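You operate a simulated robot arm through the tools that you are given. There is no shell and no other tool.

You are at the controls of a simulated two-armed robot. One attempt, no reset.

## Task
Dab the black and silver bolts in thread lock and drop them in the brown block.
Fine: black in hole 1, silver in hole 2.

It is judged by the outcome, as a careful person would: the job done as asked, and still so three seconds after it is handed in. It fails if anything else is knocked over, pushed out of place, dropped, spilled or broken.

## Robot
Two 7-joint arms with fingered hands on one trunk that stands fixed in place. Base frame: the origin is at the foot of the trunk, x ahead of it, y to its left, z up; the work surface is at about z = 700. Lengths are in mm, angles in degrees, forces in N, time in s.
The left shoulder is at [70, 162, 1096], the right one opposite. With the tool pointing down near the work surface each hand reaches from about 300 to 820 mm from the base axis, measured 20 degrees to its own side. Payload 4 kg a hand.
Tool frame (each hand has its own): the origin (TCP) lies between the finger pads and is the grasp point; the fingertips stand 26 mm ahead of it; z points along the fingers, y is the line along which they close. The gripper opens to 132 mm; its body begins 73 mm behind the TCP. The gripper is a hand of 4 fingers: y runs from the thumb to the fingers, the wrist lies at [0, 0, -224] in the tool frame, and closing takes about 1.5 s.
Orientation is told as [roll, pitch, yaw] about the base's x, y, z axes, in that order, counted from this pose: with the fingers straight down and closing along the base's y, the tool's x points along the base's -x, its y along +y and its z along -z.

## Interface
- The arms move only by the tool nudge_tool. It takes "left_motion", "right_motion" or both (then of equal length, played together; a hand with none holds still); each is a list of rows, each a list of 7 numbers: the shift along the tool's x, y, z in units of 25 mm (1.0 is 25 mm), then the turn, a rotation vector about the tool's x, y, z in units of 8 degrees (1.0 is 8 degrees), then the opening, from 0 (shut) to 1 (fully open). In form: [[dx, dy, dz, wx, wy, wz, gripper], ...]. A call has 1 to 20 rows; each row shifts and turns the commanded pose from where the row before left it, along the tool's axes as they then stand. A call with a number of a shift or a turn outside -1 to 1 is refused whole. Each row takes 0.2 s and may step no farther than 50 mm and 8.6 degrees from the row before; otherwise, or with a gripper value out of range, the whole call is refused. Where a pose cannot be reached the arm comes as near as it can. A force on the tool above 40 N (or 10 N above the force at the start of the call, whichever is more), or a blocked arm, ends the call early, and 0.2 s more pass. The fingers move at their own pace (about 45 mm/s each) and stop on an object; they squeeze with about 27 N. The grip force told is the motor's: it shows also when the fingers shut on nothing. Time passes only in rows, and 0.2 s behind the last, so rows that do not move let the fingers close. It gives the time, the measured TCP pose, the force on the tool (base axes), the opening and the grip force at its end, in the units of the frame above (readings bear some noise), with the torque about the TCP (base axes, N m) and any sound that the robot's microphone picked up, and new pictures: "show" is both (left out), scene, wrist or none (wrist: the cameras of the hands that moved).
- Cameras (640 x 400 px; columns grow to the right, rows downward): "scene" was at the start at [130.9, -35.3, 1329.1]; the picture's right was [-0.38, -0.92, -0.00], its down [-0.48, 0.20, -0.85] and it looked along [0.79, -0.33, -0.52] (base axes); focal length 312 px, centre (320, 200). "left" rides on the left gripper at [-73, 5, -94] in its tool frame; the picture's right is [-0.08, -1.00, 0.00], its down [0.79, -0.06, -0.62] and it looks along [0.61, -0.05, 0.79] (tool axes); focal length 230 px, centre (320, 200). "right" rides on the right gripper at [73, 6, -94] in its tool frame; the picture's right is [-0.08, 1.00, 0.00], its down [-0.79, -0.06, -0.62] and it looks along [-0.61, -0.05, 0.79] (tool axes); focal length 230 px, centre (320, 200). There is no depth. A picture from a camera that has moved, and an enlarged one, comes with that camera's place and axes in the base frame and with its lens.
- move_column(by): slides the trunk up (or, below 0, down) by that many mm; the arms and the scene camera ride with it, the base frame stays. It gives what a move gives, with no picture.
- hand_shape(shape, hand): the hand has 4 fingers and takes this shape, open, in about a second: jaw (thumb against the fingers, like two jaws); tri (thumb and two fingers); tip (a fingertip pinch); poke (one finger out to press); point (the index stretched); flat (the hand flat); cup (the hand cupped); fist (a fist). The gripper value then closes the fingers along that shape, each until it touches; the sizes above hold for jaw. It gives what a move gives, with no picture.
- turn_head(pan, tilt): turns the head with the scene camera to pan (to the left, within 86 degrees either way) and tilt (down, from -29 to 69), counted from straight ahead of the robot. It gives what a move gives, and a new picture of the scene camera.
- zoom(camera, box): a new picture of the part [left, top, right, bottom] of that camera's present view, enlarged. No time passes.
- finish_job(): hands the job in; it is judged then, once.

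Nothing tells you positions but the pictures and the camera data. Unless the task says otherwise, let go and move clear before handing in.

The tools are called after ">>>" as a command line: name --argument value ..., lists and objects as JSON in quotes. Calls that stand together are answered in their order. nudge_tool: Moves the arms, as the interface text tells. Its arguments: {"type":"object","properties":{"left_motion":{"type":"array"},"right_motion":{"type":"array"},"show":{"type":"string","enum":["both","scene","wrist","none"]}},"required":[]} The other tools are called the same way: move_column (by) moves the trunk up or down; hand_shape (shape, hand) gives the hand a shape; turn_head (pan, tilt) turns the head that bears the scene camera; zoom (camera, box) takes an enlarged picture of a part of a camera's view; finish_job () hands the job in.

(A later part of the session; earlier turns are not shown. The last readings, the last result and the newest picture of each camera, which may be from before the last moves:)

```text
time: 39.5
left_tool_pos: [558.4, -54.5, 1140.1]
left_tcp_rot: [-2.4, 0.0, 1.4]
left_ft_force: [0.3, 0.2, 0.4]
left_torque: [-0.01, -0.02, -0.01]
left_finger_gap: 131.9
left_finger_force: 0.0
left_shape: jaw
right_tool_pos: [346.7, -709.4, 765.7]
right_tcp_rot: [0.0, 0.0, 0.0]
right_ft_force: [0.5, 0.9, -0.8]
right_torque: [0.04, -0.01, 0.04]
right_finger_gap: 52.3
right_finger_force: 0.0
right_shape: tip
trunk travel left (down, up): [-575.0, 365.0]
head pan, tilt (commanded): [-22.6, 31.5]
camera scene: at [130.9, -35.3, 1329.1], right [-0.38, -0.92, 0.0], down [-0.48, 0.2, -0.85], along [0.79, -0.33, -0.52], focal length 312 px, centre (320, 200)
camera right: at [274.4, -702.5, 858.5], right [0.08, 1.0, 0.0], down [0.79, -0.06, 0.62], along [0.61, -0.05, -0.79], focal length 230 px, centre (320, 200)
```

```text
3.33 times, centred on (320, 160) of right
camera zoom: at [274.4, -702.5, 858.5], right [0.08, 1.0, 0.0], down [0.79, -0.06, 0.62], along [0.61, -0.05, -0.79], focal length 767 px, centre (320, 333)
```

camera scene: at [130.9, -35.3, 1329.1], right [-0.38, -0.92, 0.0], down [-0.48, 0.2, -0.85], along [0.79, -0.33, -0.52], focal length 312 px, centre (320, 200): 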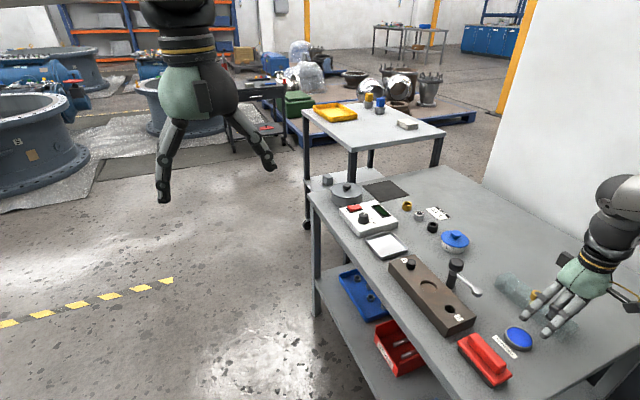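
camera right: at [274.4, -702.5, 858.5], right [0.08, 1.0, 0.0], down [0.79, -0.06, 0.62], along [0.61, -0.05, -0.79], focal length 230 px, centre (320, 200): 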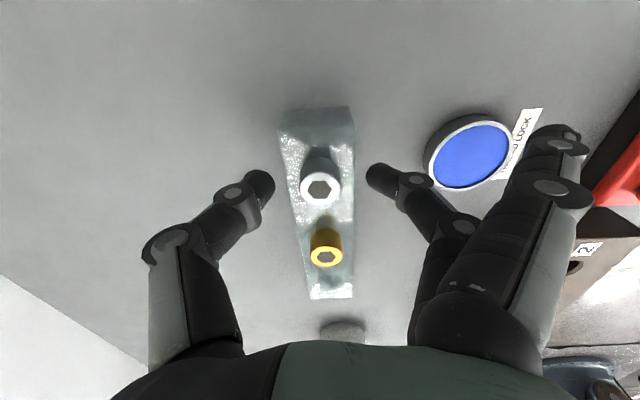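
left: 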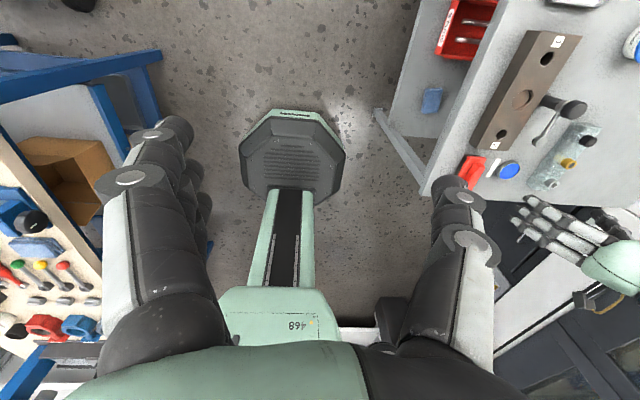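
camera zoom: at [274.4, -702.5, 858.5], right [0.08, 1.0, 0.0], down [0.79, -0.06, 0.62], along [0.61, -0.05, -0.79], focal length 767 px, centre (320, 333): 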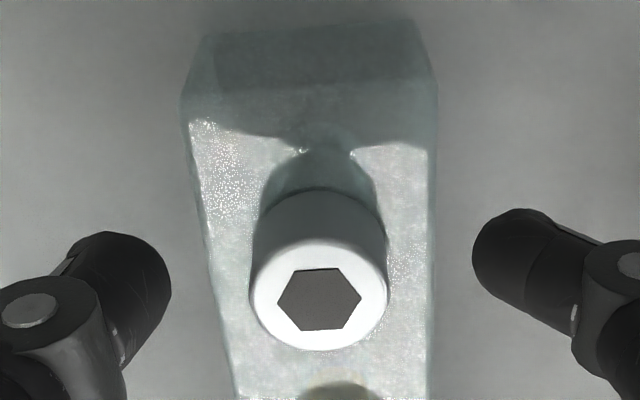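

It's centred in y, with the head about 1.2 mm toward +x. I'll correct and close.

>>> nudge_tool --right_motion '[[-0.05, 0, 0, 0, 0, 0, 0.4], [0, 0, 0, 0, 0, 0, 0.25], [0, 0, 0, 0, 0, 0, 0.15], [0, 0, 0, 0, 0, 0, 0.05], [0, 0, 0, 0, 0, 0, 0], [0, 0, 0, 0, 0, 0, 0], [0, 0, 0, 0, 0, 0, 0]]' --show "wrist"

>>> zoom --camera "right" --box '[240, 100, 400, 220]'

```text
time: 41.1
left_tool_pos: [557.3, -54.7, 1139.5]
left_tcp_rot: [-2.3, 0.0, 1.5]
left_ft_force: [0.9, -0.3, -0.1]
left_torque: [-0.03, -0.01, 0.02]
left_finger_gap: 132.1
left_finger_force: 0.1
left_shape: jaw
right_tool_pos: [348.9, -708.8, 765.4]
right_tcp_rot: [-0.1, 0.0, 0.1]
right_ft_force: [0.5, 0.3, -1.2]
right_torque: [0.02, -0.01, -0.01]
right_finger_gap: 18.0
right_finger_force: 27.0
right_shape: tip
trunk travel left (down, up): [-575.0, 365.0]
head pan, tilt (commanded): [-22.6, 31.5]
camera right: at [276.0, -702.5, 858.8], right [0.08, 1.0, 0.0], down [0.79, -0.06, 0.62], along [0.61, -0.05, -0.79], focal length 230 px, centre (320, 200)
```

right: 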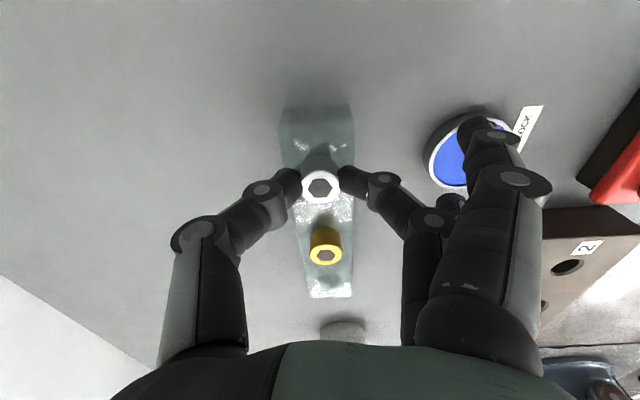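

```text
3.33 times, centred on (320, 160) of right
camera zoom: at [276.0, -702.5, 858.8], right [0.08, 1.0, 0.0], down [0.79, -0.06, 0.62], along [0.61, -0.05, -0.79], focal length 767 px, centre (320, 333)
```

zoom: 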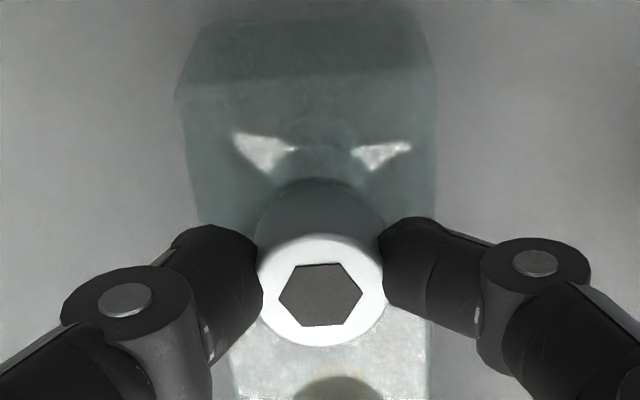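

The silver bolt is gripped (27 N, gap 18, the same as the black). I'll lift straight up.

>>> nudge_tool --right_motion '[[0, 0, -0.2, 0, 0, 0, 0], [0, 0, -0.3, 0, 0, 0, 0], [0, 0, -0.4, 0, 0, 0, 0], [0, 0, -0.4, 0, 0, 0, 0], [0, 0, -0.4, 0, 0, 0, 0], [0, 0, -0.5, 0, 0, 0, 0], [0, 0, -0.5, 0, 0, 0, 0], [0, 0, -0.5, 0, 0, 0, 0], [0, 0, 0, 0, 0, 0, 0]]'

>>> zoom --camera "right" --box '[240, 100, 400, 220]'

>>> zoom --camera "scene" --box '[500, 220, 630, 350]'

```text
time: 43.1
left_tool_pos: [558.1, -54.9, 1141.6]
left_tcp_rot: [-2.2, 0.0, 1.4]
left_ft_force: [0.0, 0.1, 0.4]
left_torque: [0.02, 0.02, -0.01]
left_finger_gap: 131.7
left_finger_force: 0.0
left_shape: jaw
right_tool_pos: [351.7, -707.1, 846.0]
right_tcp_rot: [0.0, -0.1, 0.0]
right_ft_force: [0.7, 0.4, -1.9]
right_torque: [-0.02, -0.03, -0.01]
right_finger_gap: 18.2
right_finger_force: 27.2
right_shape: tip
trunk travel left (down, up): [-575.0, 365.0]
head pan, tilt (commanded): [-22.6, 31.5]
camera scene: at [131.2, -35.8, 1329.1], right [-0.38, -0.92, 0.0], down [-0.48, 0.2, -0.85], along [0.79, -0.33, -0.52], focal length 312 px, centre (320, 200)
camera right: at [278.1, -700.5, 938.9], right [0.08, 1.0, 0.0], down [0.79, -0.06, 0.62], along [0.61, -0.05, -0.79], focal length 230 px, centre (320, 200)
```

scene: 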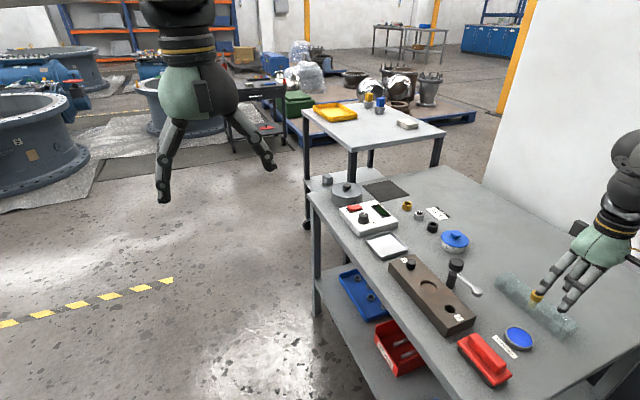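
right: 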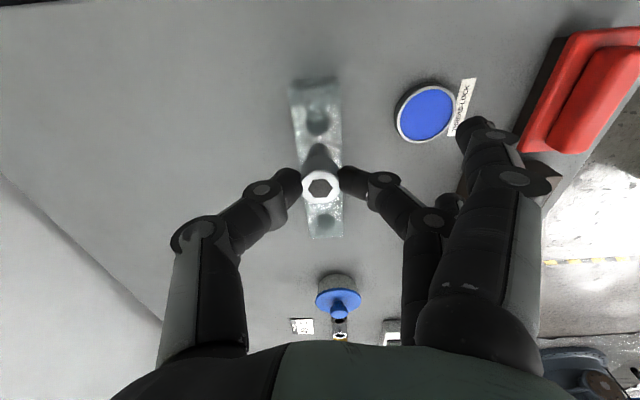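

```text
3.33 times, centred on (320, 160) of right
camera zoom: at [278.1, -700.5, 938.9], right [0.08, 1.0, 0.0], down [0.79, -0.06, 0.62], along [0.61, -0.05, -0.79], focal length 767 px, centre (320, 333)
```

zoom: 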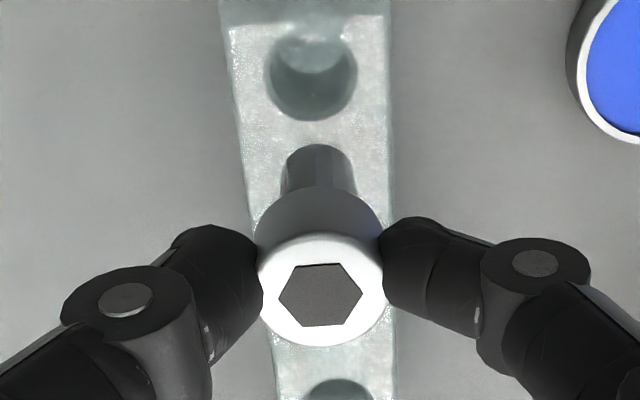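

```text
3.08 times, centred on (565, 285) of scene
camera zoom: at [131.2, -35.8, 1329.1], right [-0.38, -0.92, 0.0], down [-0.48, 0.2, -0.85], along [0.79, -0.33, -0.52], focal length 961 px, centre (-434, -62)
```

zoom: 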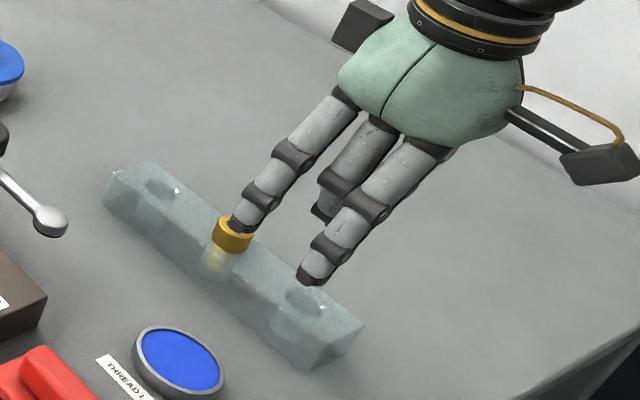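

The silver bolt is out and hanging straight, and the brass one is untouched. I'll carry it over the thread lock dish.

>>> nudge_tool --right_motion '[[-0.05, 0.825, 0, 0, 0, 0, 0], [-0.05, 0.825, 0, 0, 0, 0, 0], [-0.05, 0.825, 0, 0, 0, 0, 0], [-0.05, 0.825, 0, 0, 0, 0, 0], [0, 0.825, 0, 0, 0, 0, 0], [0, 0, 0, 0, 0, 0, 0]]'

>>> zoom --camera "right" --box '[220, 50, 420, 210]'

```text
time: 44.5
left_tool_pos: [557.5, -55.0, 1138.9]
left_tcp_rot: [-2.3, 0.0, 1.4]
left_ft_force: [-0.9, 0.8, 0.7]
left_torque: [-0.03, 0.01, 0.03]
left_finger_gap: 132.2
left_finger_force: 0.0
left_shape: jaw
right_tool_pos: [355.8, -605.3, 846.1]
right_tcp_rot: [0.0, 0.0, 0.0]
right_ft_force: [0.5, 0.0, -0.7]
right_torque: [0.01, 0.0, -0.03]
right_finger_gap: 18.0
right_finger_force: 26.7
right_shape: tip
trunk travel left (down, up): [-575.0, 365.0]
head pan, tilt (commanded): [-22.6, 31.5]
camera scene: at [131.0, -35.7, 1329.1], right [-0.38, -0.92, 0.0], down [-0.48, 0.2, -0.85], along [0.79, -0.33, -0.52], focal length 312 px, centre (320, 200)
camera right: at [282.8, -598.3, 938.9], right [0.08, 1.0, 0.0], down [0.79, -0.06, 0.62], along [0.61, -0.05, -0.79], focal length 230 px, centre (320, 200)
```

scene: 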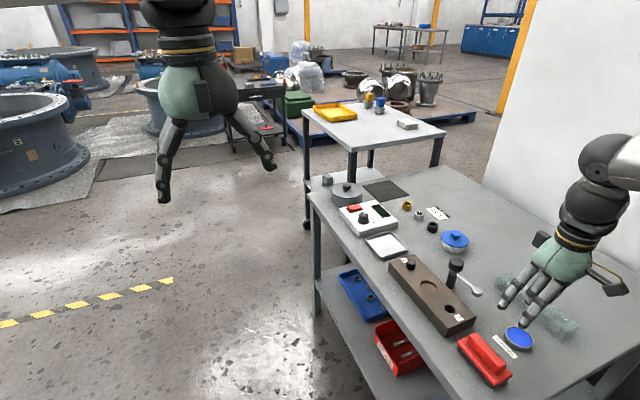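
right: 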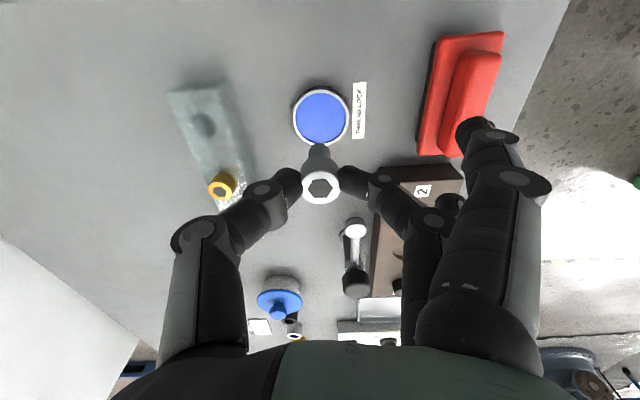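

```text
2.50 times, centred on (320, 130) of right
camera zoom: at [282.8, -598.3, 938.9], right [0.08, 1.0, 0.0], down [0.79, -0.06, 0.62], along [0.61, -0.05, -0.79], focal length 575 px, centre (320, 375)
```

zoom: 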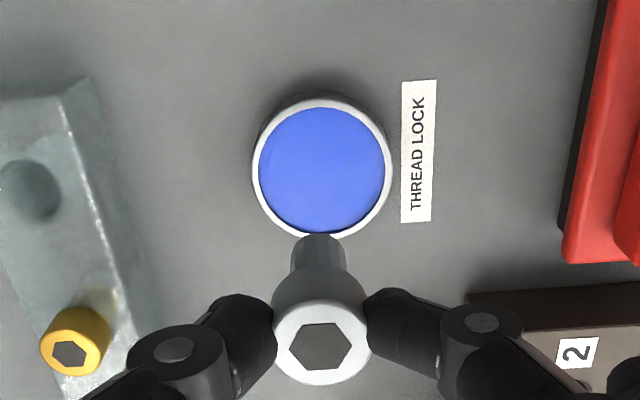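

The dish is aligned. I'll lower to just above contact height (TCP z≈774).

>>> nudge_tool --right_motion '[[-0.03, 0, 0.5, 0, 0, 0, 0], [0, 0, 0.6, 0, 0, 0, 0], [0, 0, 0.6, 0, 0, 0, 0], [0, 0, 0.6, 0, 0, 0, 0], [0, 0, 0.4, 0, 0, 0, 0], [0, 0, 0.14, 0, 0, 0, 0], [0, 0, 0, 0, 0, 0, 0]]' --show "wrist"

>>> zoom --camera "right" --box '[280, 100, 360, 170]'

```text
time: 46.1
left_tool_pos: [558.7, -54.2, 1138.6]
left_tcp_rot: [-2.2, -0.1, 1.4]
left_ft_force: [-0.5, -0.2, -0.6]
left_torque: [0.01, 0.01, 0.0]
left_finger_gap: 131.7
left_finger_force: 0.0
left_shape: jaw
right_tool_pos: [357.7, -606.4, 774.3]
right_tcp_rot: [-0.1, 0.1, 0.1]
right_ft_force: [-0.1, 1.1, -0.8]
right_torque: [0.03, 0.0, -0.02]
right_finger_gap: 18.2
right_finger_force: 27.6
right_shape: tip
trunk travel left (down, up): [-575.0, 365.0]
head pan, tilt (commanded): [-22.6, 31.5]
camera right: at [284.0, -599.8, 866.5], right [0.08, 1.0, 0.0], down [0.79, -0.06, 0.62], along [0.61, -0.05, -0.79], focal length 230 px, centre (320, 200)
```

right: 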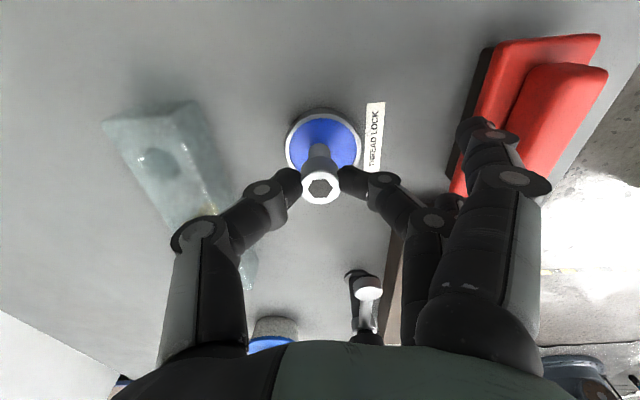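

```text
5.71 times, centred on (320, 135) of right
camera zoom: at [284.0, -599.8, 866.5], right [0.08, 1.0, 0.0], down [0.79, -0.06, 0.62], along [0.61, -0.05, -0.79], focal length 1315 px, centre (320, 571)
```

zoom: 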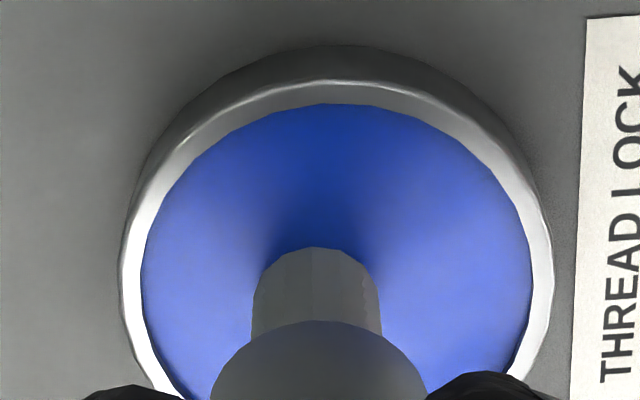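

The tip is just above the surface. I'll take fine steps down now.

>>> nudge_tool --right_motion '[[0, 0, 0.05, 0, 0, 0, 0], [0, 0, 0.05, 0, 0, 0, 0], [0, 0, 0.05, 0, 0, 0, 0], [0, 0, 0.05, 0, 0, 0, 0]]' --show "wrist"

>>> zoom --camera "right" --box '[280, 100, 360, 170]'

```text
time: 47.1
left_tool_pos: [558.9, -53.9, 1139.5]
left_tcp_rot: [-2.2, 0.0, 1.5]
left_ft_force: [0.3, 0.6, 0.4]
left_torque: [-0.01, -0.01, -0.01]
left_finger_gap: 131.8
left_finger_force: 0.0
left_shape: jaw
right_tool_pos: [357.6, -607.1, 769.5]
right_tcp_rot: [-0.1, -0.1, 0.0]
right_ft_force: [-1.1, 0.4, -0.7]
right_torque: [-0.03, -0.01, -0.02]
right_finger_gap: 18.0
right_finger_force: 27.4
right_shape: tip
trunk travel left (down, up): [-575.0, 365.0]
head pan, tilt (commanded): [-22.6, 31.5]
camera right: at [282.7, -600.4, 862.6], right [0.08, 1.0, 0.0], down [0.79, -0.06, 0.62], along [0.61, -0.05, -0.79], focal length 230 px, centre (320, 200)
```

right: 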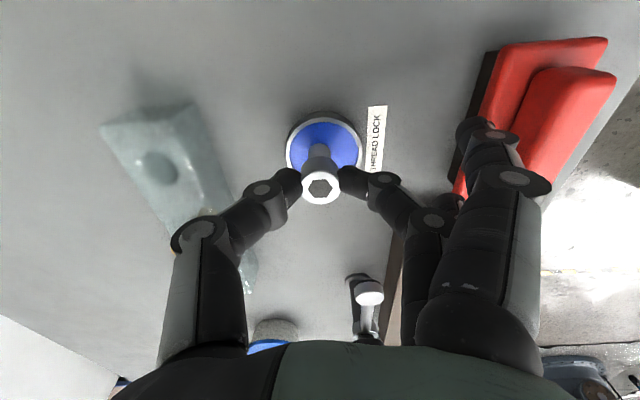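

```text
5.71 times, centred on (320, 135) of right
camera zoom: at [282.7, -600.4, 862.6], right [0.08, 1.0, 0.0], down [0.79, -0.06, 0.62], along [0.61, -0.05, -0.79], focal length 1315 px, centre (320, 571)
```

zoom: 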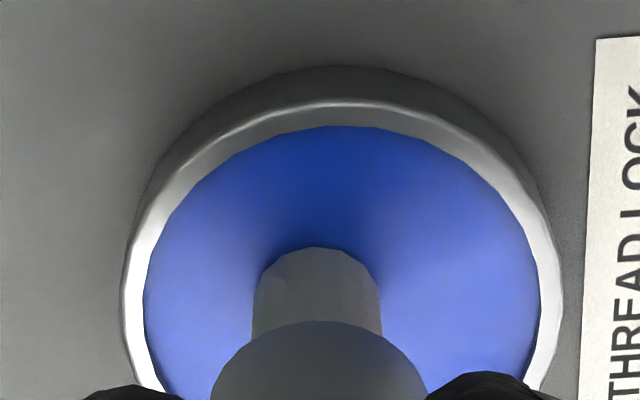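

There's no contact yet at 769.5. I'll go a little lower.

>>> nudge_tool --right_motion '[[0, 0, 0.04, 0, 0, 0, 0], [0, 0, 0.04, 0, 0, 0, 0], [0, 0, 0, 0, 0, 0, 0]]' --show "wrist"

>>> zoom --camera "right" --box '[280, 100, 360, 170]'

```text
time: 47.9
left_tool_pos: [558.0, -54.2, 1141.2]
left_tcp_rot: [-2.3, -0.2, 1.4]
left_ft_force: [0.5, -0.3, 0.3]
left_torque: [0.03, 0.02, -0.02]
left_finger_gap: 131.8
left_finger_force: 0.0
left_shape: jaw
right_tool_pos: [356.9, -607.4, 769.0]
right_tcp_rot: [-0.1, -0.2, 0.0]
right_ft_force: [-1.5, -1.0, 9.7]
right_torque: [-0.02, 0.04, -0.01]
right_finger_gap: 18.3
right_finger_force: 26.9
right_shape: tip
trunk travel left (down, up): [-575.0, 365.0]
head pan, tilt (commanded): [-22.6, 31.5]
camera right: at [283.6, -599.7, 861.7], right [0.08, 1.0, 0.0], down [0.78, -0.06, 0.62], along [0.62, -0.05, -0.79], focal length 230 px, centre (320, 200)
```

right: 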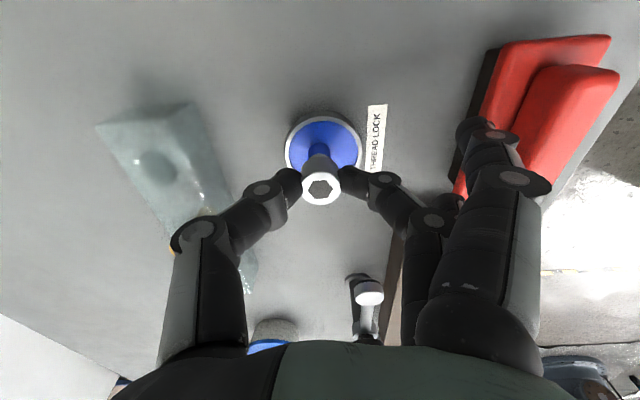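

```text
5.71 times, centred on (320, 135) of right
camera zoom: at [283.6, -599.7, 861.7], right [0.08, 1.0, 0.0], down [0.78, -0.06, 0.62], along [0.62, -0.05, -0.79], focal length 1315 px, centre (320, 571)
```

zoom: 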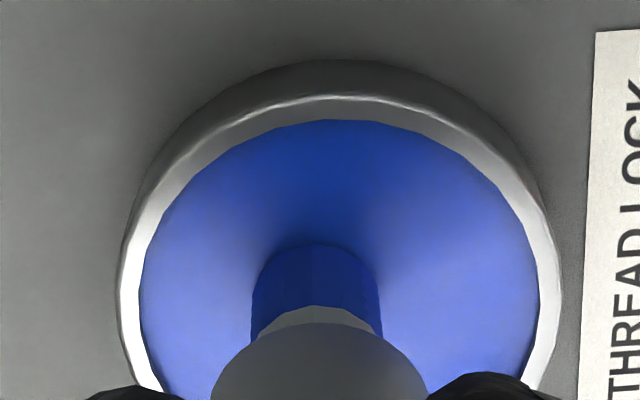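

Contact at ≈10 N, and the silver shank is coated blue. I'll lift off and raise high enough to clear the crank.

>>> nudge_tool --right_motion '[[0, 0, -0.1, 0, 0, 0, 0], [0, 0, -0.25, 0, 0, 0, 0], [0, 0, -0.6, 0, 0, 0, 0], [0, 0, -0.9, 0, 0, 0, 0], [0, 0, -0.9, 0, 0, 0, 0], [0, 0, -0.9, 0, 0, 0, 0], [0, 0, -0.9, 0, 0, 0, 0], [0, 0, -0.7, 0, 0, 0, 0], [0, 0, 0, 0, 0, 0, 0]]'

>>> zoom --camera "right" --box '[240, 100, 400, 220]'

```text
time: 49.9
left_tool_pos: [558.4, -54.5, 1139.3]
left_tcp_rot: [-2.2, 0.1, 1.3]
left_ft_force: [0.3, 0.2, 0.5]
left_torque: [-0.04, -0.03, -0.02]
left_finger_gap: 132.0
left_finger_force: 0.0
left_shape: jaw
right_tool_pos: [355.0, -607.0, 899.2]
right_tcp_rot: [0.0, -0.1, 0.0]
right_ft_force: [0.4, 0.3, -0.5]
right_torque: [0.02, -0.01, 0.0]
right_finger_gap: 18.5
right_finger_force: 27.1
right_shape: tip
trunk travel left (down, up): [-575.0, 365.0]
head pan, tilt (commanded): [-22.6, 31.5]
camera scene: at [131.1, -35.7, 1329.1], right [-0.38, -0.92, 0.0], down [-0.48, 0.2, -0.85], along [0.79, -0.33, -0.52], focal length 312 px, centre (320, 200)
camera right: at [281.5, -599.7, 992.3], right [0.08, 1.0, 0.0], down [0.79, -0.06, 0.62], along [0.61, -0.05, -0.79], focal length 230 px, centre (320, 200)
```

scene: 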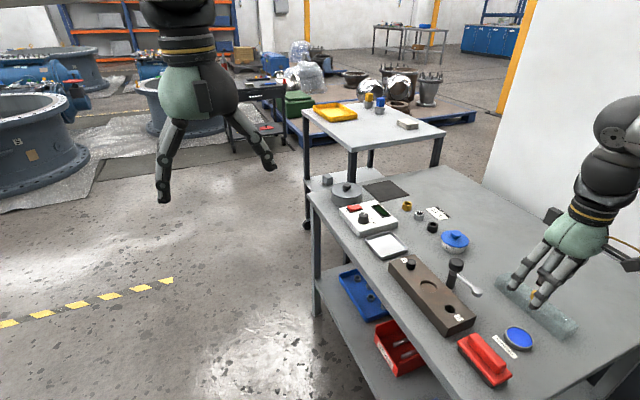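
right: 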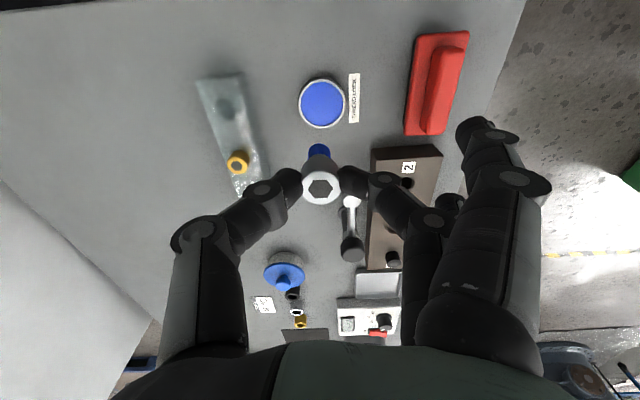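

```text
3.33 times, centred on (320, 160) of right
camera zoom: at [281.5, -599.7, 992.3], right [0.08, 1.0, 0.0], down [0.79, -0.06, 0.62], along [0.61, -0.05, -0.79], focal length 767 px, centre (320, 333)
```

zoom: 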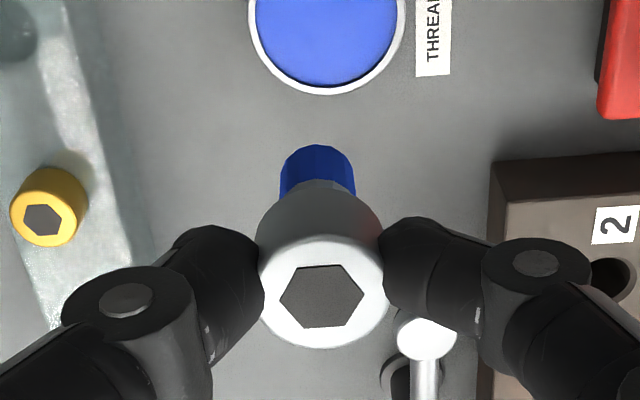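

The silver shank is coated and hanging straight. I'll move over hole 2 at ≈(463,-500).

>>> nudge_tool --right_motion '[[-0.72, 0.713, 0, 0, 0, 0, 0], [-0.72, 0.713, 0, 0, 0, 0, 0], [-0.72, 0.713, 0, 0, 0, 0, 0], [-0.72, 0.713, 0, 0, 0, 0, 0], [-0.72, 0.713, 0, 0, 0, 0, 0], [-0.72, 0.713, 0, 0, 0, 0, 0], [0, 0, 0, 0, 0, 0, 0]]'

>>> zoom --camera "right" --box '[220, 60, 420, 220]'

```text
time: 51.5
left_tool_pos: [557.7, -55.0, 1140.5]
left_tcp_rot: [-2.3, 0.0, 1.5]
left_ft_force: [0.6, -0.2, -0.5]
left_torque: [-0.03, 0.0, 0.0]
left_finger_gap: 132.0
left_finger_force: 0.0
left_shape: jaw
right_tool_pos: [463.4, -498.1, 898.7]
right_tcp_rot: [0.1, -0.1, 0.1]
right_ft_force: [0.9, 0.1, -0.6]
right_torque: [0.03, 0.02, -0.02]
right_finger_gap: 18.2
right_finger_force: 27.0
right_shape: tip
trunk travel left (down, up): [-575.0, 365.0]
head pan, tilt (commanded): [-22.6, 31.5]
camera scene: at [130.4, -36.1, 1329.2], right [-0.38, -0.92, 0.0], down [-0.48, 0.2, -0.85], along [0.79, -0.33, -0.52], focal length 312 px, centre (320, 200)
camera right: at [390.4, -491.3, 992.8], right [0.08, 1.0, 0.0], down [0.78, -0.06, 0.62], along [0.61, -0.05, -0.79], focal length 230 px, centre (320, 200)
```

scene: 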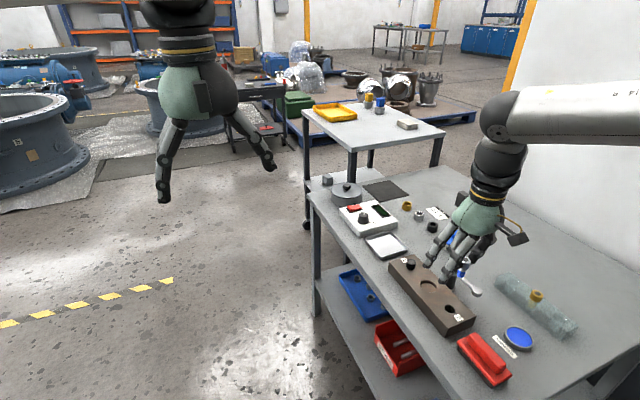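
right: 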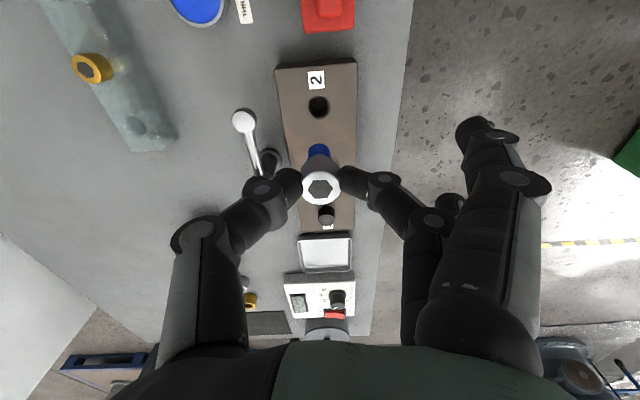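

```text
2.50 times, centred on (320, 140) of right
camera zoom: at [390.4, -491.3, 992.8], right [0.08, 1.0, 0.0], down [0.78, -0.06, 0.62], along [0.61, -0.05, -0.79], focal length 575 px, centre (320, 350)
```

zoom: 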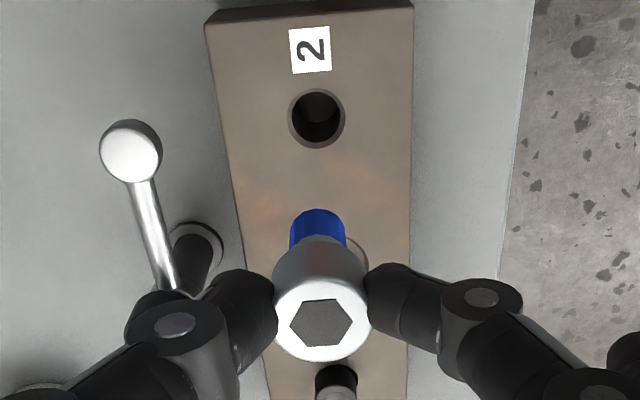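

Hole 2 is aligned, but the thumb knuckle would come within a few millimetres of the crank's ball end (≈461,-572,764) on descent. I'll yaw the hand 45° here in the air so the thumb swings away from it.

>>> nudge_tool --right_motion '[[0, 0, 0, 0, 0, 0.9375, 0], [0, 0, 0, 0, 0, 0.9375, 0], [0, 0, 0, 0, 0, 0.9375, 0], [0, 0, 0, 0, 0, 0.9375, 0], [0, 0, 0, 0, 0, 0.9375, 0], [0, 0, 0, 0, 0, 0.9375, 0], [0, 0, 0, 0, 0, 0, 0], [0, 0, 0, 0, 0, 0, 0]]'

>>> zoom --camera "right" --box '[220, 60, 420, 220]'

>>> zoom --camera "scene" --box '[400, 170, 560, 320]'

```text
time: 53.3
left_tool_pos: [558.7, -55.0, 1139.5]
left_tcp_rot: [-2.3, 0.0, 1.4]
left_ft_force: [-0.7, -0.4, -0.1]
left_torque: [0.01, -0.02, -0.02]
left_finger_gap: 132.1
left_finger_force: 0.1
left_shape: jaw
right_tool_pos: [463.9, -500.3, 899.1]
right_tcp_rot: [0.0, 0.0, -45.1]
right_ft_force: [-0.3, 0.6, -1.5]
right_torque: [-0.01, 0.0, 0.02]
right_finger_gap: 18.2
right_finger_force: 27.0
right_shape: tip
trunk travel left (down, up): [-575.0, 365.0]
head pan, tilt (commanded): [-22.6, 31.5]
camera scene: at [131.1, -35.4, 1329.1], right [-0.38, -0.92, 0.0], down [-0.48, 0.2, -0.85], along [0.79, -0.33, -0.52], focal length 312 px, centre (320, 200)
camera right: at [416.0, -442.2, 991.8], right [0.76, 0.65, 0.0], down [0.51, -0.6, 0.62], along [0.4, -0.47, -0.79], focal length 230 px, centre (320, 200)
```

scene: 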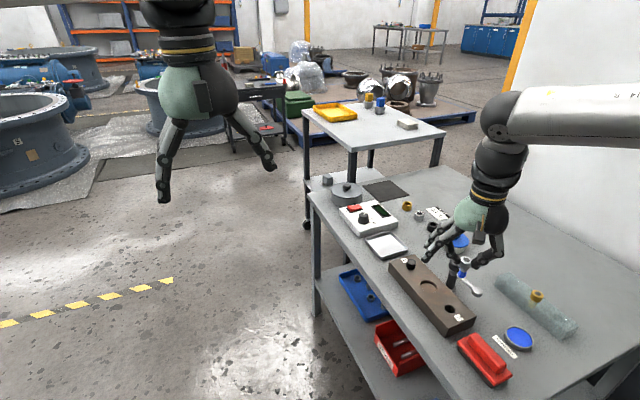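
right: 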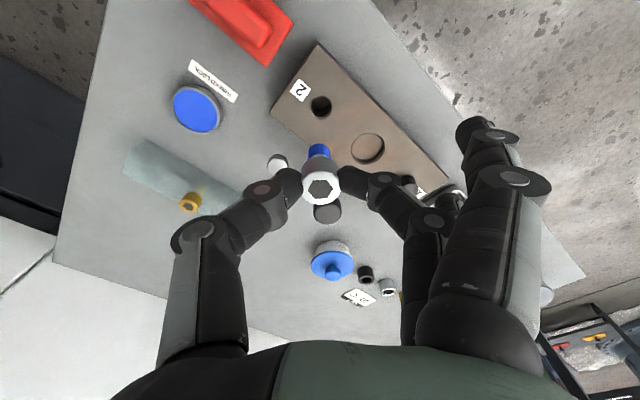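

```text
2.50 times, centred on (320, 140) of right
camera zoom: at [416.0, -442.2, 991.8], right [0.76, 0.65, 0.0], down [0.51, -0.6, 0.62], along [0.4, -0.47, -0.79], focal length 575 px, centre (320, 350)
```

zoom: 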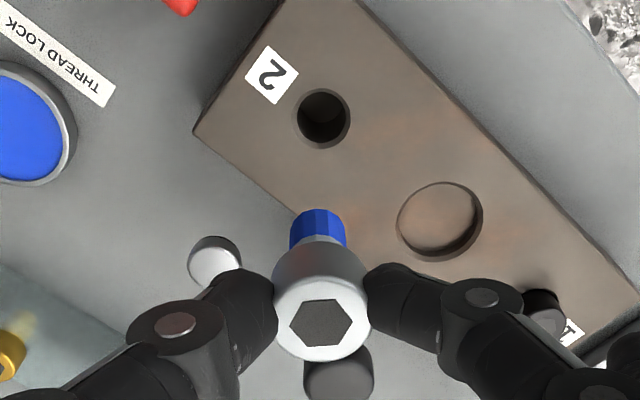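

```text
2.67 times, centred on (480, 245) of scene
camera zoom: at [131.1, -35.4, 1329.1], right [-0.38, -0.92, 0.0], down [-0.48, 0.2, -0.85], along [0.79, -0.33, -0.52], focal length 833 px, centre (-107, 80)
```

zoom: 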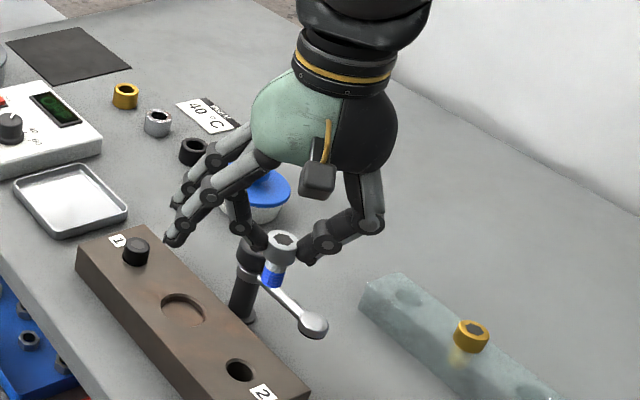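

The yaw is −45° and hole 2 is within about 1.3 mm. I'll correct and lower so the tip is about 15 mm above the block.

>>> nudge_tool --right_motion '[[0.02, 0.05, 0.5, 0, 0, 0, 0], [0, 0, 0.7, 0, 0, 0, 0], [0, 0, 0.7, 0, 0, 0, 0], [0, 0, 0.7, 0, 0, 0, 0], [0, 0, 0.6, 0, 0, 0, 0], [0, 0, 0.3, 0, 0, 0, 0], [0, 0, 0, 0, 0, 0, 0]]'

>>> zoom --camera "right" --box '[260, 90, 380, 210]'

>>> zoom --camera "scene" --box '[400, 210, 520, 330]'

```text
time: 54.9
left_tool_pos: [558.3, -54.0, 1140.0]
left_tcp_rot: [-2.2, 0.0, 1.4]
left_ft_force: [0.2, 0.0, -0.2]
left_torque: [0.0, 0.0, -0.02]
left_finger_gap: 131.9
left_finger_force: 0.1
left_shape: jaw
right_tool_pos: [465.1, -497.8, 811.0]
right_tcp_rot: [0.0, -0.1, -44.9]
right_ft_force: [-0.4, -0.2, -0.1]
right_torque: [0.01, 0.01, 0.01]
right_finger_gap: 18.1
right_finger_force: 26.6
right_shape: tip
trunk travel left (down, up): [-575.0, 365.0]
head pan, tilt (commanded): [-22.6, 31.5]
camera scene: at [131.0, -35.3, 1329.1], right [-0.38, -0.92, 0.0], down [-0.48, 0.2, -0.85], along [0.79, -0.33, -0.52], focal length 312 px, centre (320, 200)
camera right: at [417.0, -440.9, 903.8], right [0.76, 0.65, 0.0], down [0.51, -0.6, 0.62], along [0.4, -0.47, -0.79], focal length 230 px, centre (320, 200)
```

scene: 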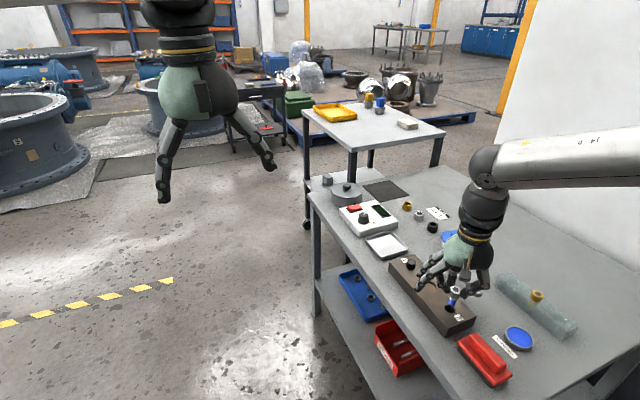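
right: 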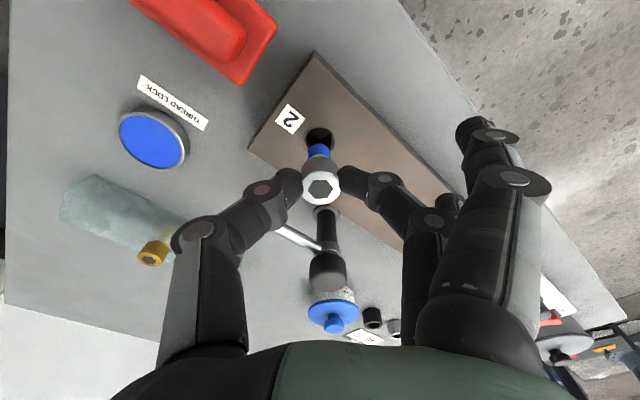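

```text
3.33 times, centred on (320, 150) of right
camera zoom: at [417.0, -440.9, 903.8], right [0.76, 0.65, 0.0], down [0.51, -0.6, 0.62], along [0.4, -0.47, -0.79], focal length 767 px, centre (320, 367)
```

zoom: 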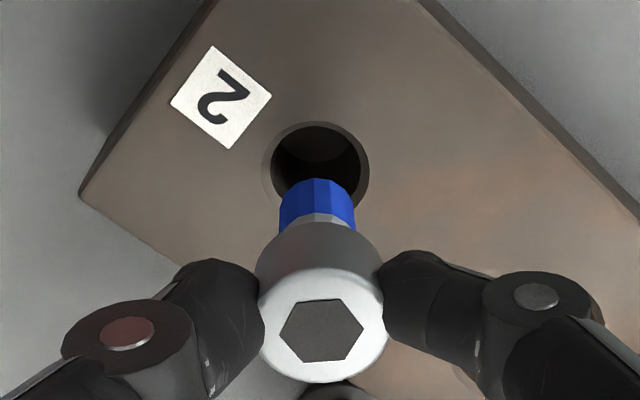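

```text
3.33 times, centred on (460, 270) of scene
camera zoom: at [131.0, -35.3, 1329.1], right [-0.38, -0.92, 0.0], down [-0.48, 0.2, -0.85], along [0.79, -0.33, -0.52], focal length 1041 px, centre (-147, -33)
```

zoom: 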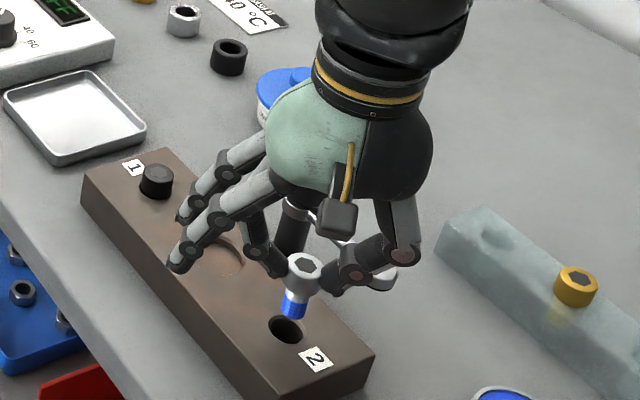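

The shank is nearly centred over hole 2. I'll make a half-millimetre correction and lower to the rim.

>>> nudge_tool --right_motion '[[0.02, -0.015, 0.2, 0, 0, 0, 0], [0, 0, 0.2, 0, 0, 0, 0], [0, 0, 0.1, 0, 0, 0, 0], [0, 0, 0, 0, 0, 0, 0]]' --show "wrist"

>>> zoom --camera "right" --box '[260, 90, 380, 210]'

>>> zoom --camera "scene" --box '[420, 240, 500, 320]'

```text
time: 55.9
left_tool_pos: [557.5, -53.8, 1138.8]
left_tcp_rot: [-2.1, 0.0, 1.4]
left_ft_force: [-0.2, 0.6, 0.2]
left_torque: [0.02, -0.04, 0.0]
left_finger_gap: 132.1
left_finger_force: 0.0
left_shape: jaw
right_tool_pos: [463.7, -498.2, 797.2]
right_tcp_rot: [0.1, 0.1, -44.9]
right_ft_force: [0.0, 0.2, -1.2]
right_torque: [0.0, 0.0, 0.02]
right_finger_gap: 18.1
right_finger_force: 27.2
right_shape: tip
trunk travel left (down, up): [-575.0, 365.0]
head pan, tilt (commanded): [-22.6, 31.5]
camera right: at [415.1, -440.7, 891.0], right [0.76, 0.65, 0.0], down [0.51, -0.6, 0.62], along [0.4, -0.47, -0.79], focal length 230 px, centre (320, 200)
```

right: 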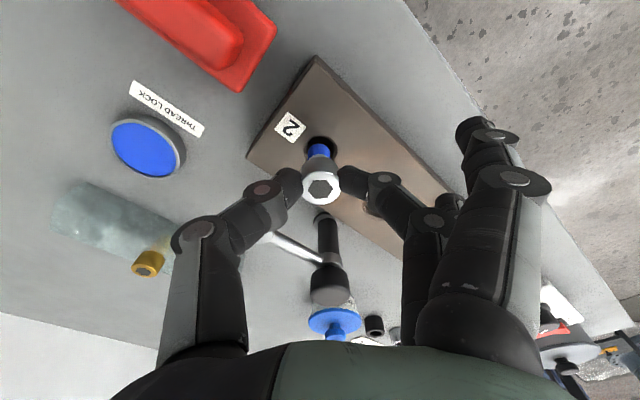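

```text
3.33 times, centred on (320, 150) of right
camera zoom: at [415.1, -440.7, 891.0], right [0.76, 0.65, 0.0], down [0.51, -0.6, 0.62], along [0.4, -0.47, -0.79], focal length 767 px, centre (320, 367)
```

zoom: 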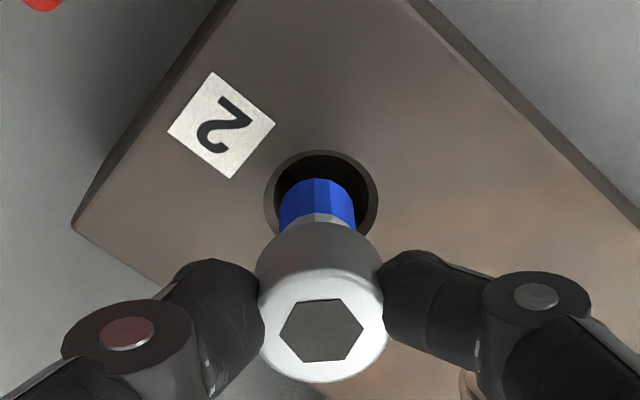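

```text
5.00 times, centred on (460, 280) of scene
camera zoom: at [131.0, -35.4, 1329.1], right [-0.38, -0.92, 0.0], down [-0.48, 0.2, -0.85], along [0.79, -0.33, -0.52], focal length 1562 px, centre (-380, -200)
```

zoom: 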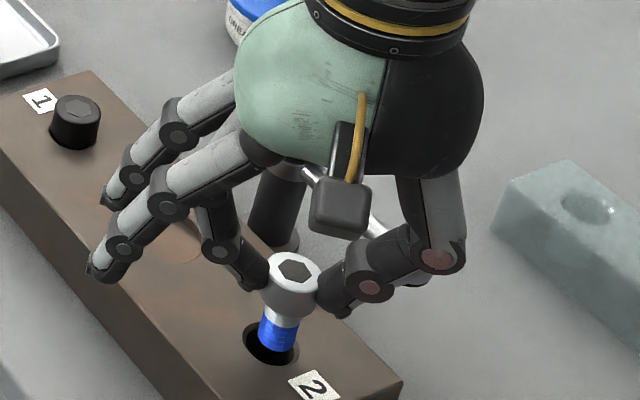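

The tip is at the rim. One more sub-millimetre centring move, then I descend into the hole.

>>> nudge_tool --right_motion '[[-0.03, 0.025, 0, 0, 0, 0, 0], [0, 0, 0.1, 0, 0, 0, 0], [0, 0, 0.1, 0, 0, 0, 0], [0, 0, 0.1, 0, 0, 0, 0], [0, 0, 0.1, 0, 0, 0, 0], [0, 0, 0, 0, 0, 0, 0]]' --show "wrist"

>>> zoom --camera "right" --box '[260, 90, 380, 210]'

>>> zoom --camera "scene" --box '[420, 240, 500, 320]'

```text
time: 57.3
left_tool_pos: [557.9, -54.5, 1139.9]
left_tcp_rot: [-2.2, -0.1, 1.4]
left_ft_force: [-0.9, 0.7, -0.9]
left_torque: [0.05, -0.01, -0.01]
left_finger_gap: 131.8
left_finger_force: 0.1
left_shape: jaw
right_tool_pos: [466.2, -497.4, 788.7]
right_tcp_rot: [0.0, 0.0, -45.0]
right_ft_force: [0.4, -0.1, -0.8]
right_torque: [0.01, 0.0, -0.01]
right_finger_gap: 18.3
right_finger_force: 27.4
right_shape: tip
trunk travel left (down, up): [-575.0, 365.0]
head pan, tilt (commanded): [-22.6, 31.5]
camera right: at [417.5, -441.3, 881.7], right [0.76, 0.65, 0.0], down [0.51, -0.6, 0.62], along [0.4, -0.47, -0.79], focal length 230 px, centre (320, 200)
```

right: 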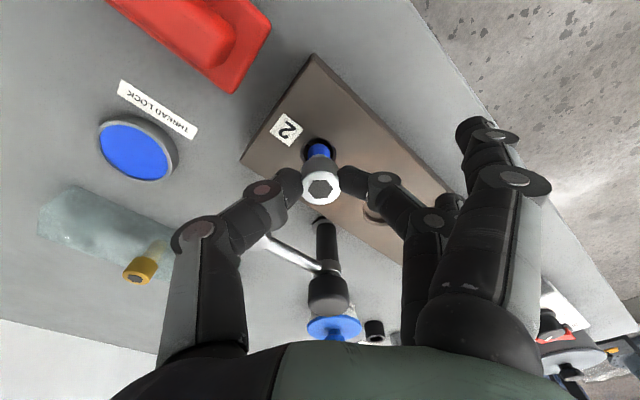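

```text
3.33 times, centred on (320, 150) of right
camera zoom: at [417.5, -441.3, 881.7], right [0.76, 0.65, 0.0], down [0.51, -0.6, 0.62], along [0.4, -0.47, -0.79], focal length 767 px, centre (320, 367)
```

zoom: 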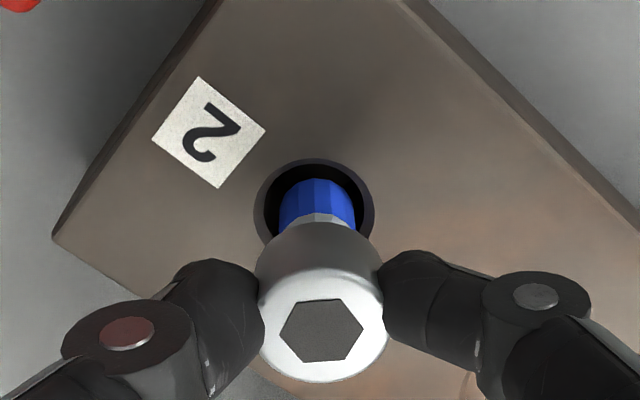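

```text
5.00 times, centred on (460, 280) of scene
camera zoom: at [131.0, -35.4, 1329.1], right [-0.38, -0.92, 0.0], down [-0.48, 0.2, -0.85], along [0.79, -0.33, -0.52], focal length 1562 px, centre (-380, -200)
```

zoom: 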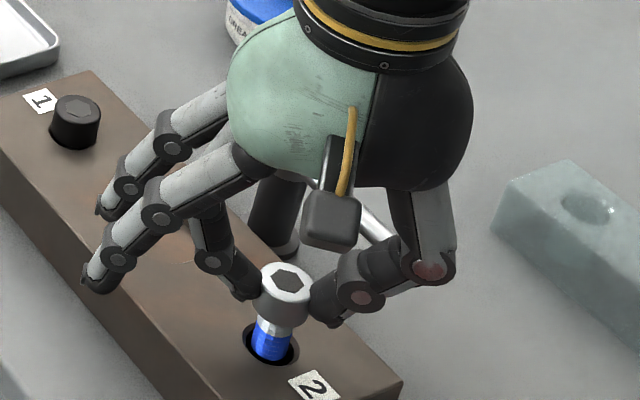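

It's inside hole 2 with no contact. I'll continue down to near seated.

>>> nudge_tool --right_motion '[[0, -0.015, 0.1, 0, 0, 0, 0], [0, 0, 0.1, 0, 0, 0, 0], [0, 0, 0.1, 0, 0, 0, 0], [0, 0, 0.1, 0, 0, 0, 0], [0, 0, 0.1, 0, 0, 0, 0], [0, 0, 0.1, 0, 0, 0, 0], [0, 0, 0, 0, 0, 0, 0]]'

>>> zoom --camera "right" --box '[260, 90, 380, 210]'

>>> zoom --camera "scene" --box '[420, 240, 500, 320]'

```text
time: 58.9
left_tool_pos: [557.7, -53.3, 1139.7]
left_tcp_rot: [-2.1, 0.0, 1.4]
left_ft_force: [0.1, 0.0, 0.1]
left_torque: [-0.02, -0.02, 0.02]
left_finger_gap: 131.9
left_finger_force: 0.1
left_shape: jaw
right_tool_pos: [464.0, -497.7, 773.7]
right_tcp_rot: [0.1, -0.1, -44.9]
right_ft_force: [-0.2, -0.2, -0.8]
right_torque: [0.0, 0.02, -0.03]
right_finger_gap: 18.2
right_finger_force: 27.2
right_shape: tip
trunk travel left (down, up): [-575.0, 365.0]
head pan, tilt (commanded): [-22.6, 31.5]
camera scene: at [131.1, -35.3, 1329.1], right [-0.38, -0.92, 0.0], down [-0.48, 0.2, -0.85], along [0.79, -0.33, -0.52], focal length 312 px, centre (320, 200)
camera right: at [415.8, -441.6, 866.8], right [0.76, 0.65, 0.0], down [0.51, -0.6, 0.62], along [0.4, -0.47, -0.79], focal length 230 px, centre (320, 200)
```

scene: 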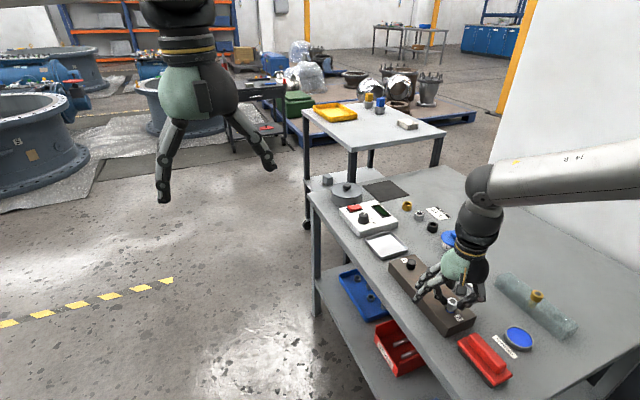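
right: 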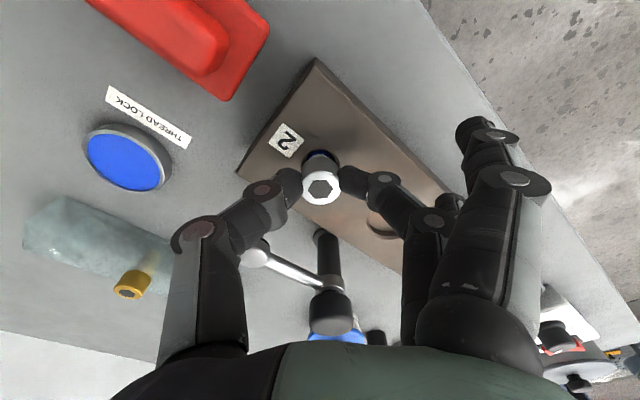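

```text
3.33 times, centred on (320, 150) of right
camera zoom: at [415.8, -441.6, 866.8], right [0.76, 0.65, 0.0], down [0.51, -0.6, 0.62], along [0.4, -0.47, -0.79], focal length 767 px, centre (320, 367)
```

zoom: 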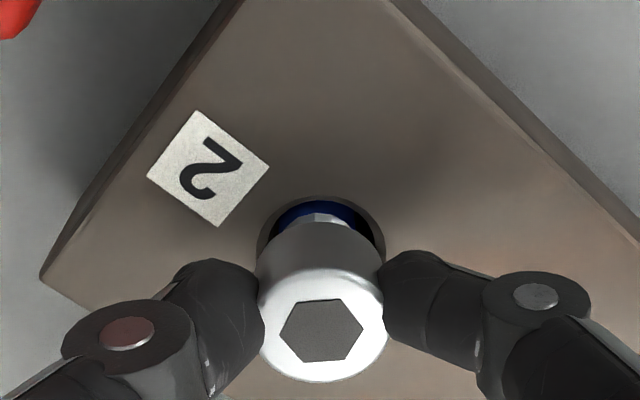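

```text
5.00 times, centred on (460, 280) of scene
camera zoom: at [131.1, -35.3, 1329.1], right [-0.38, -0.92, 0.0], down [-0.48, 0.2, -0.85], along [0.79, -0.33, -0.52], focal length 1562 px, centre (-380, -200)
```

zoom: 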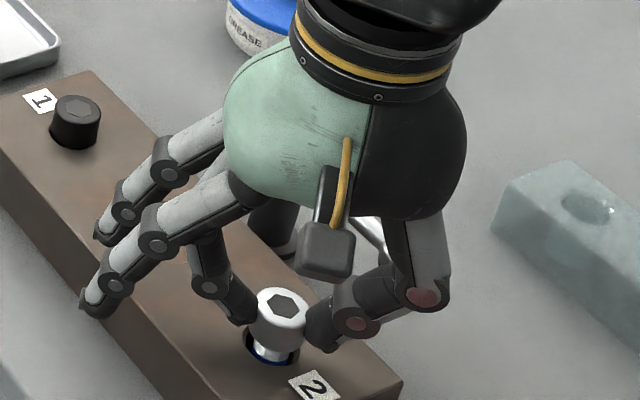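

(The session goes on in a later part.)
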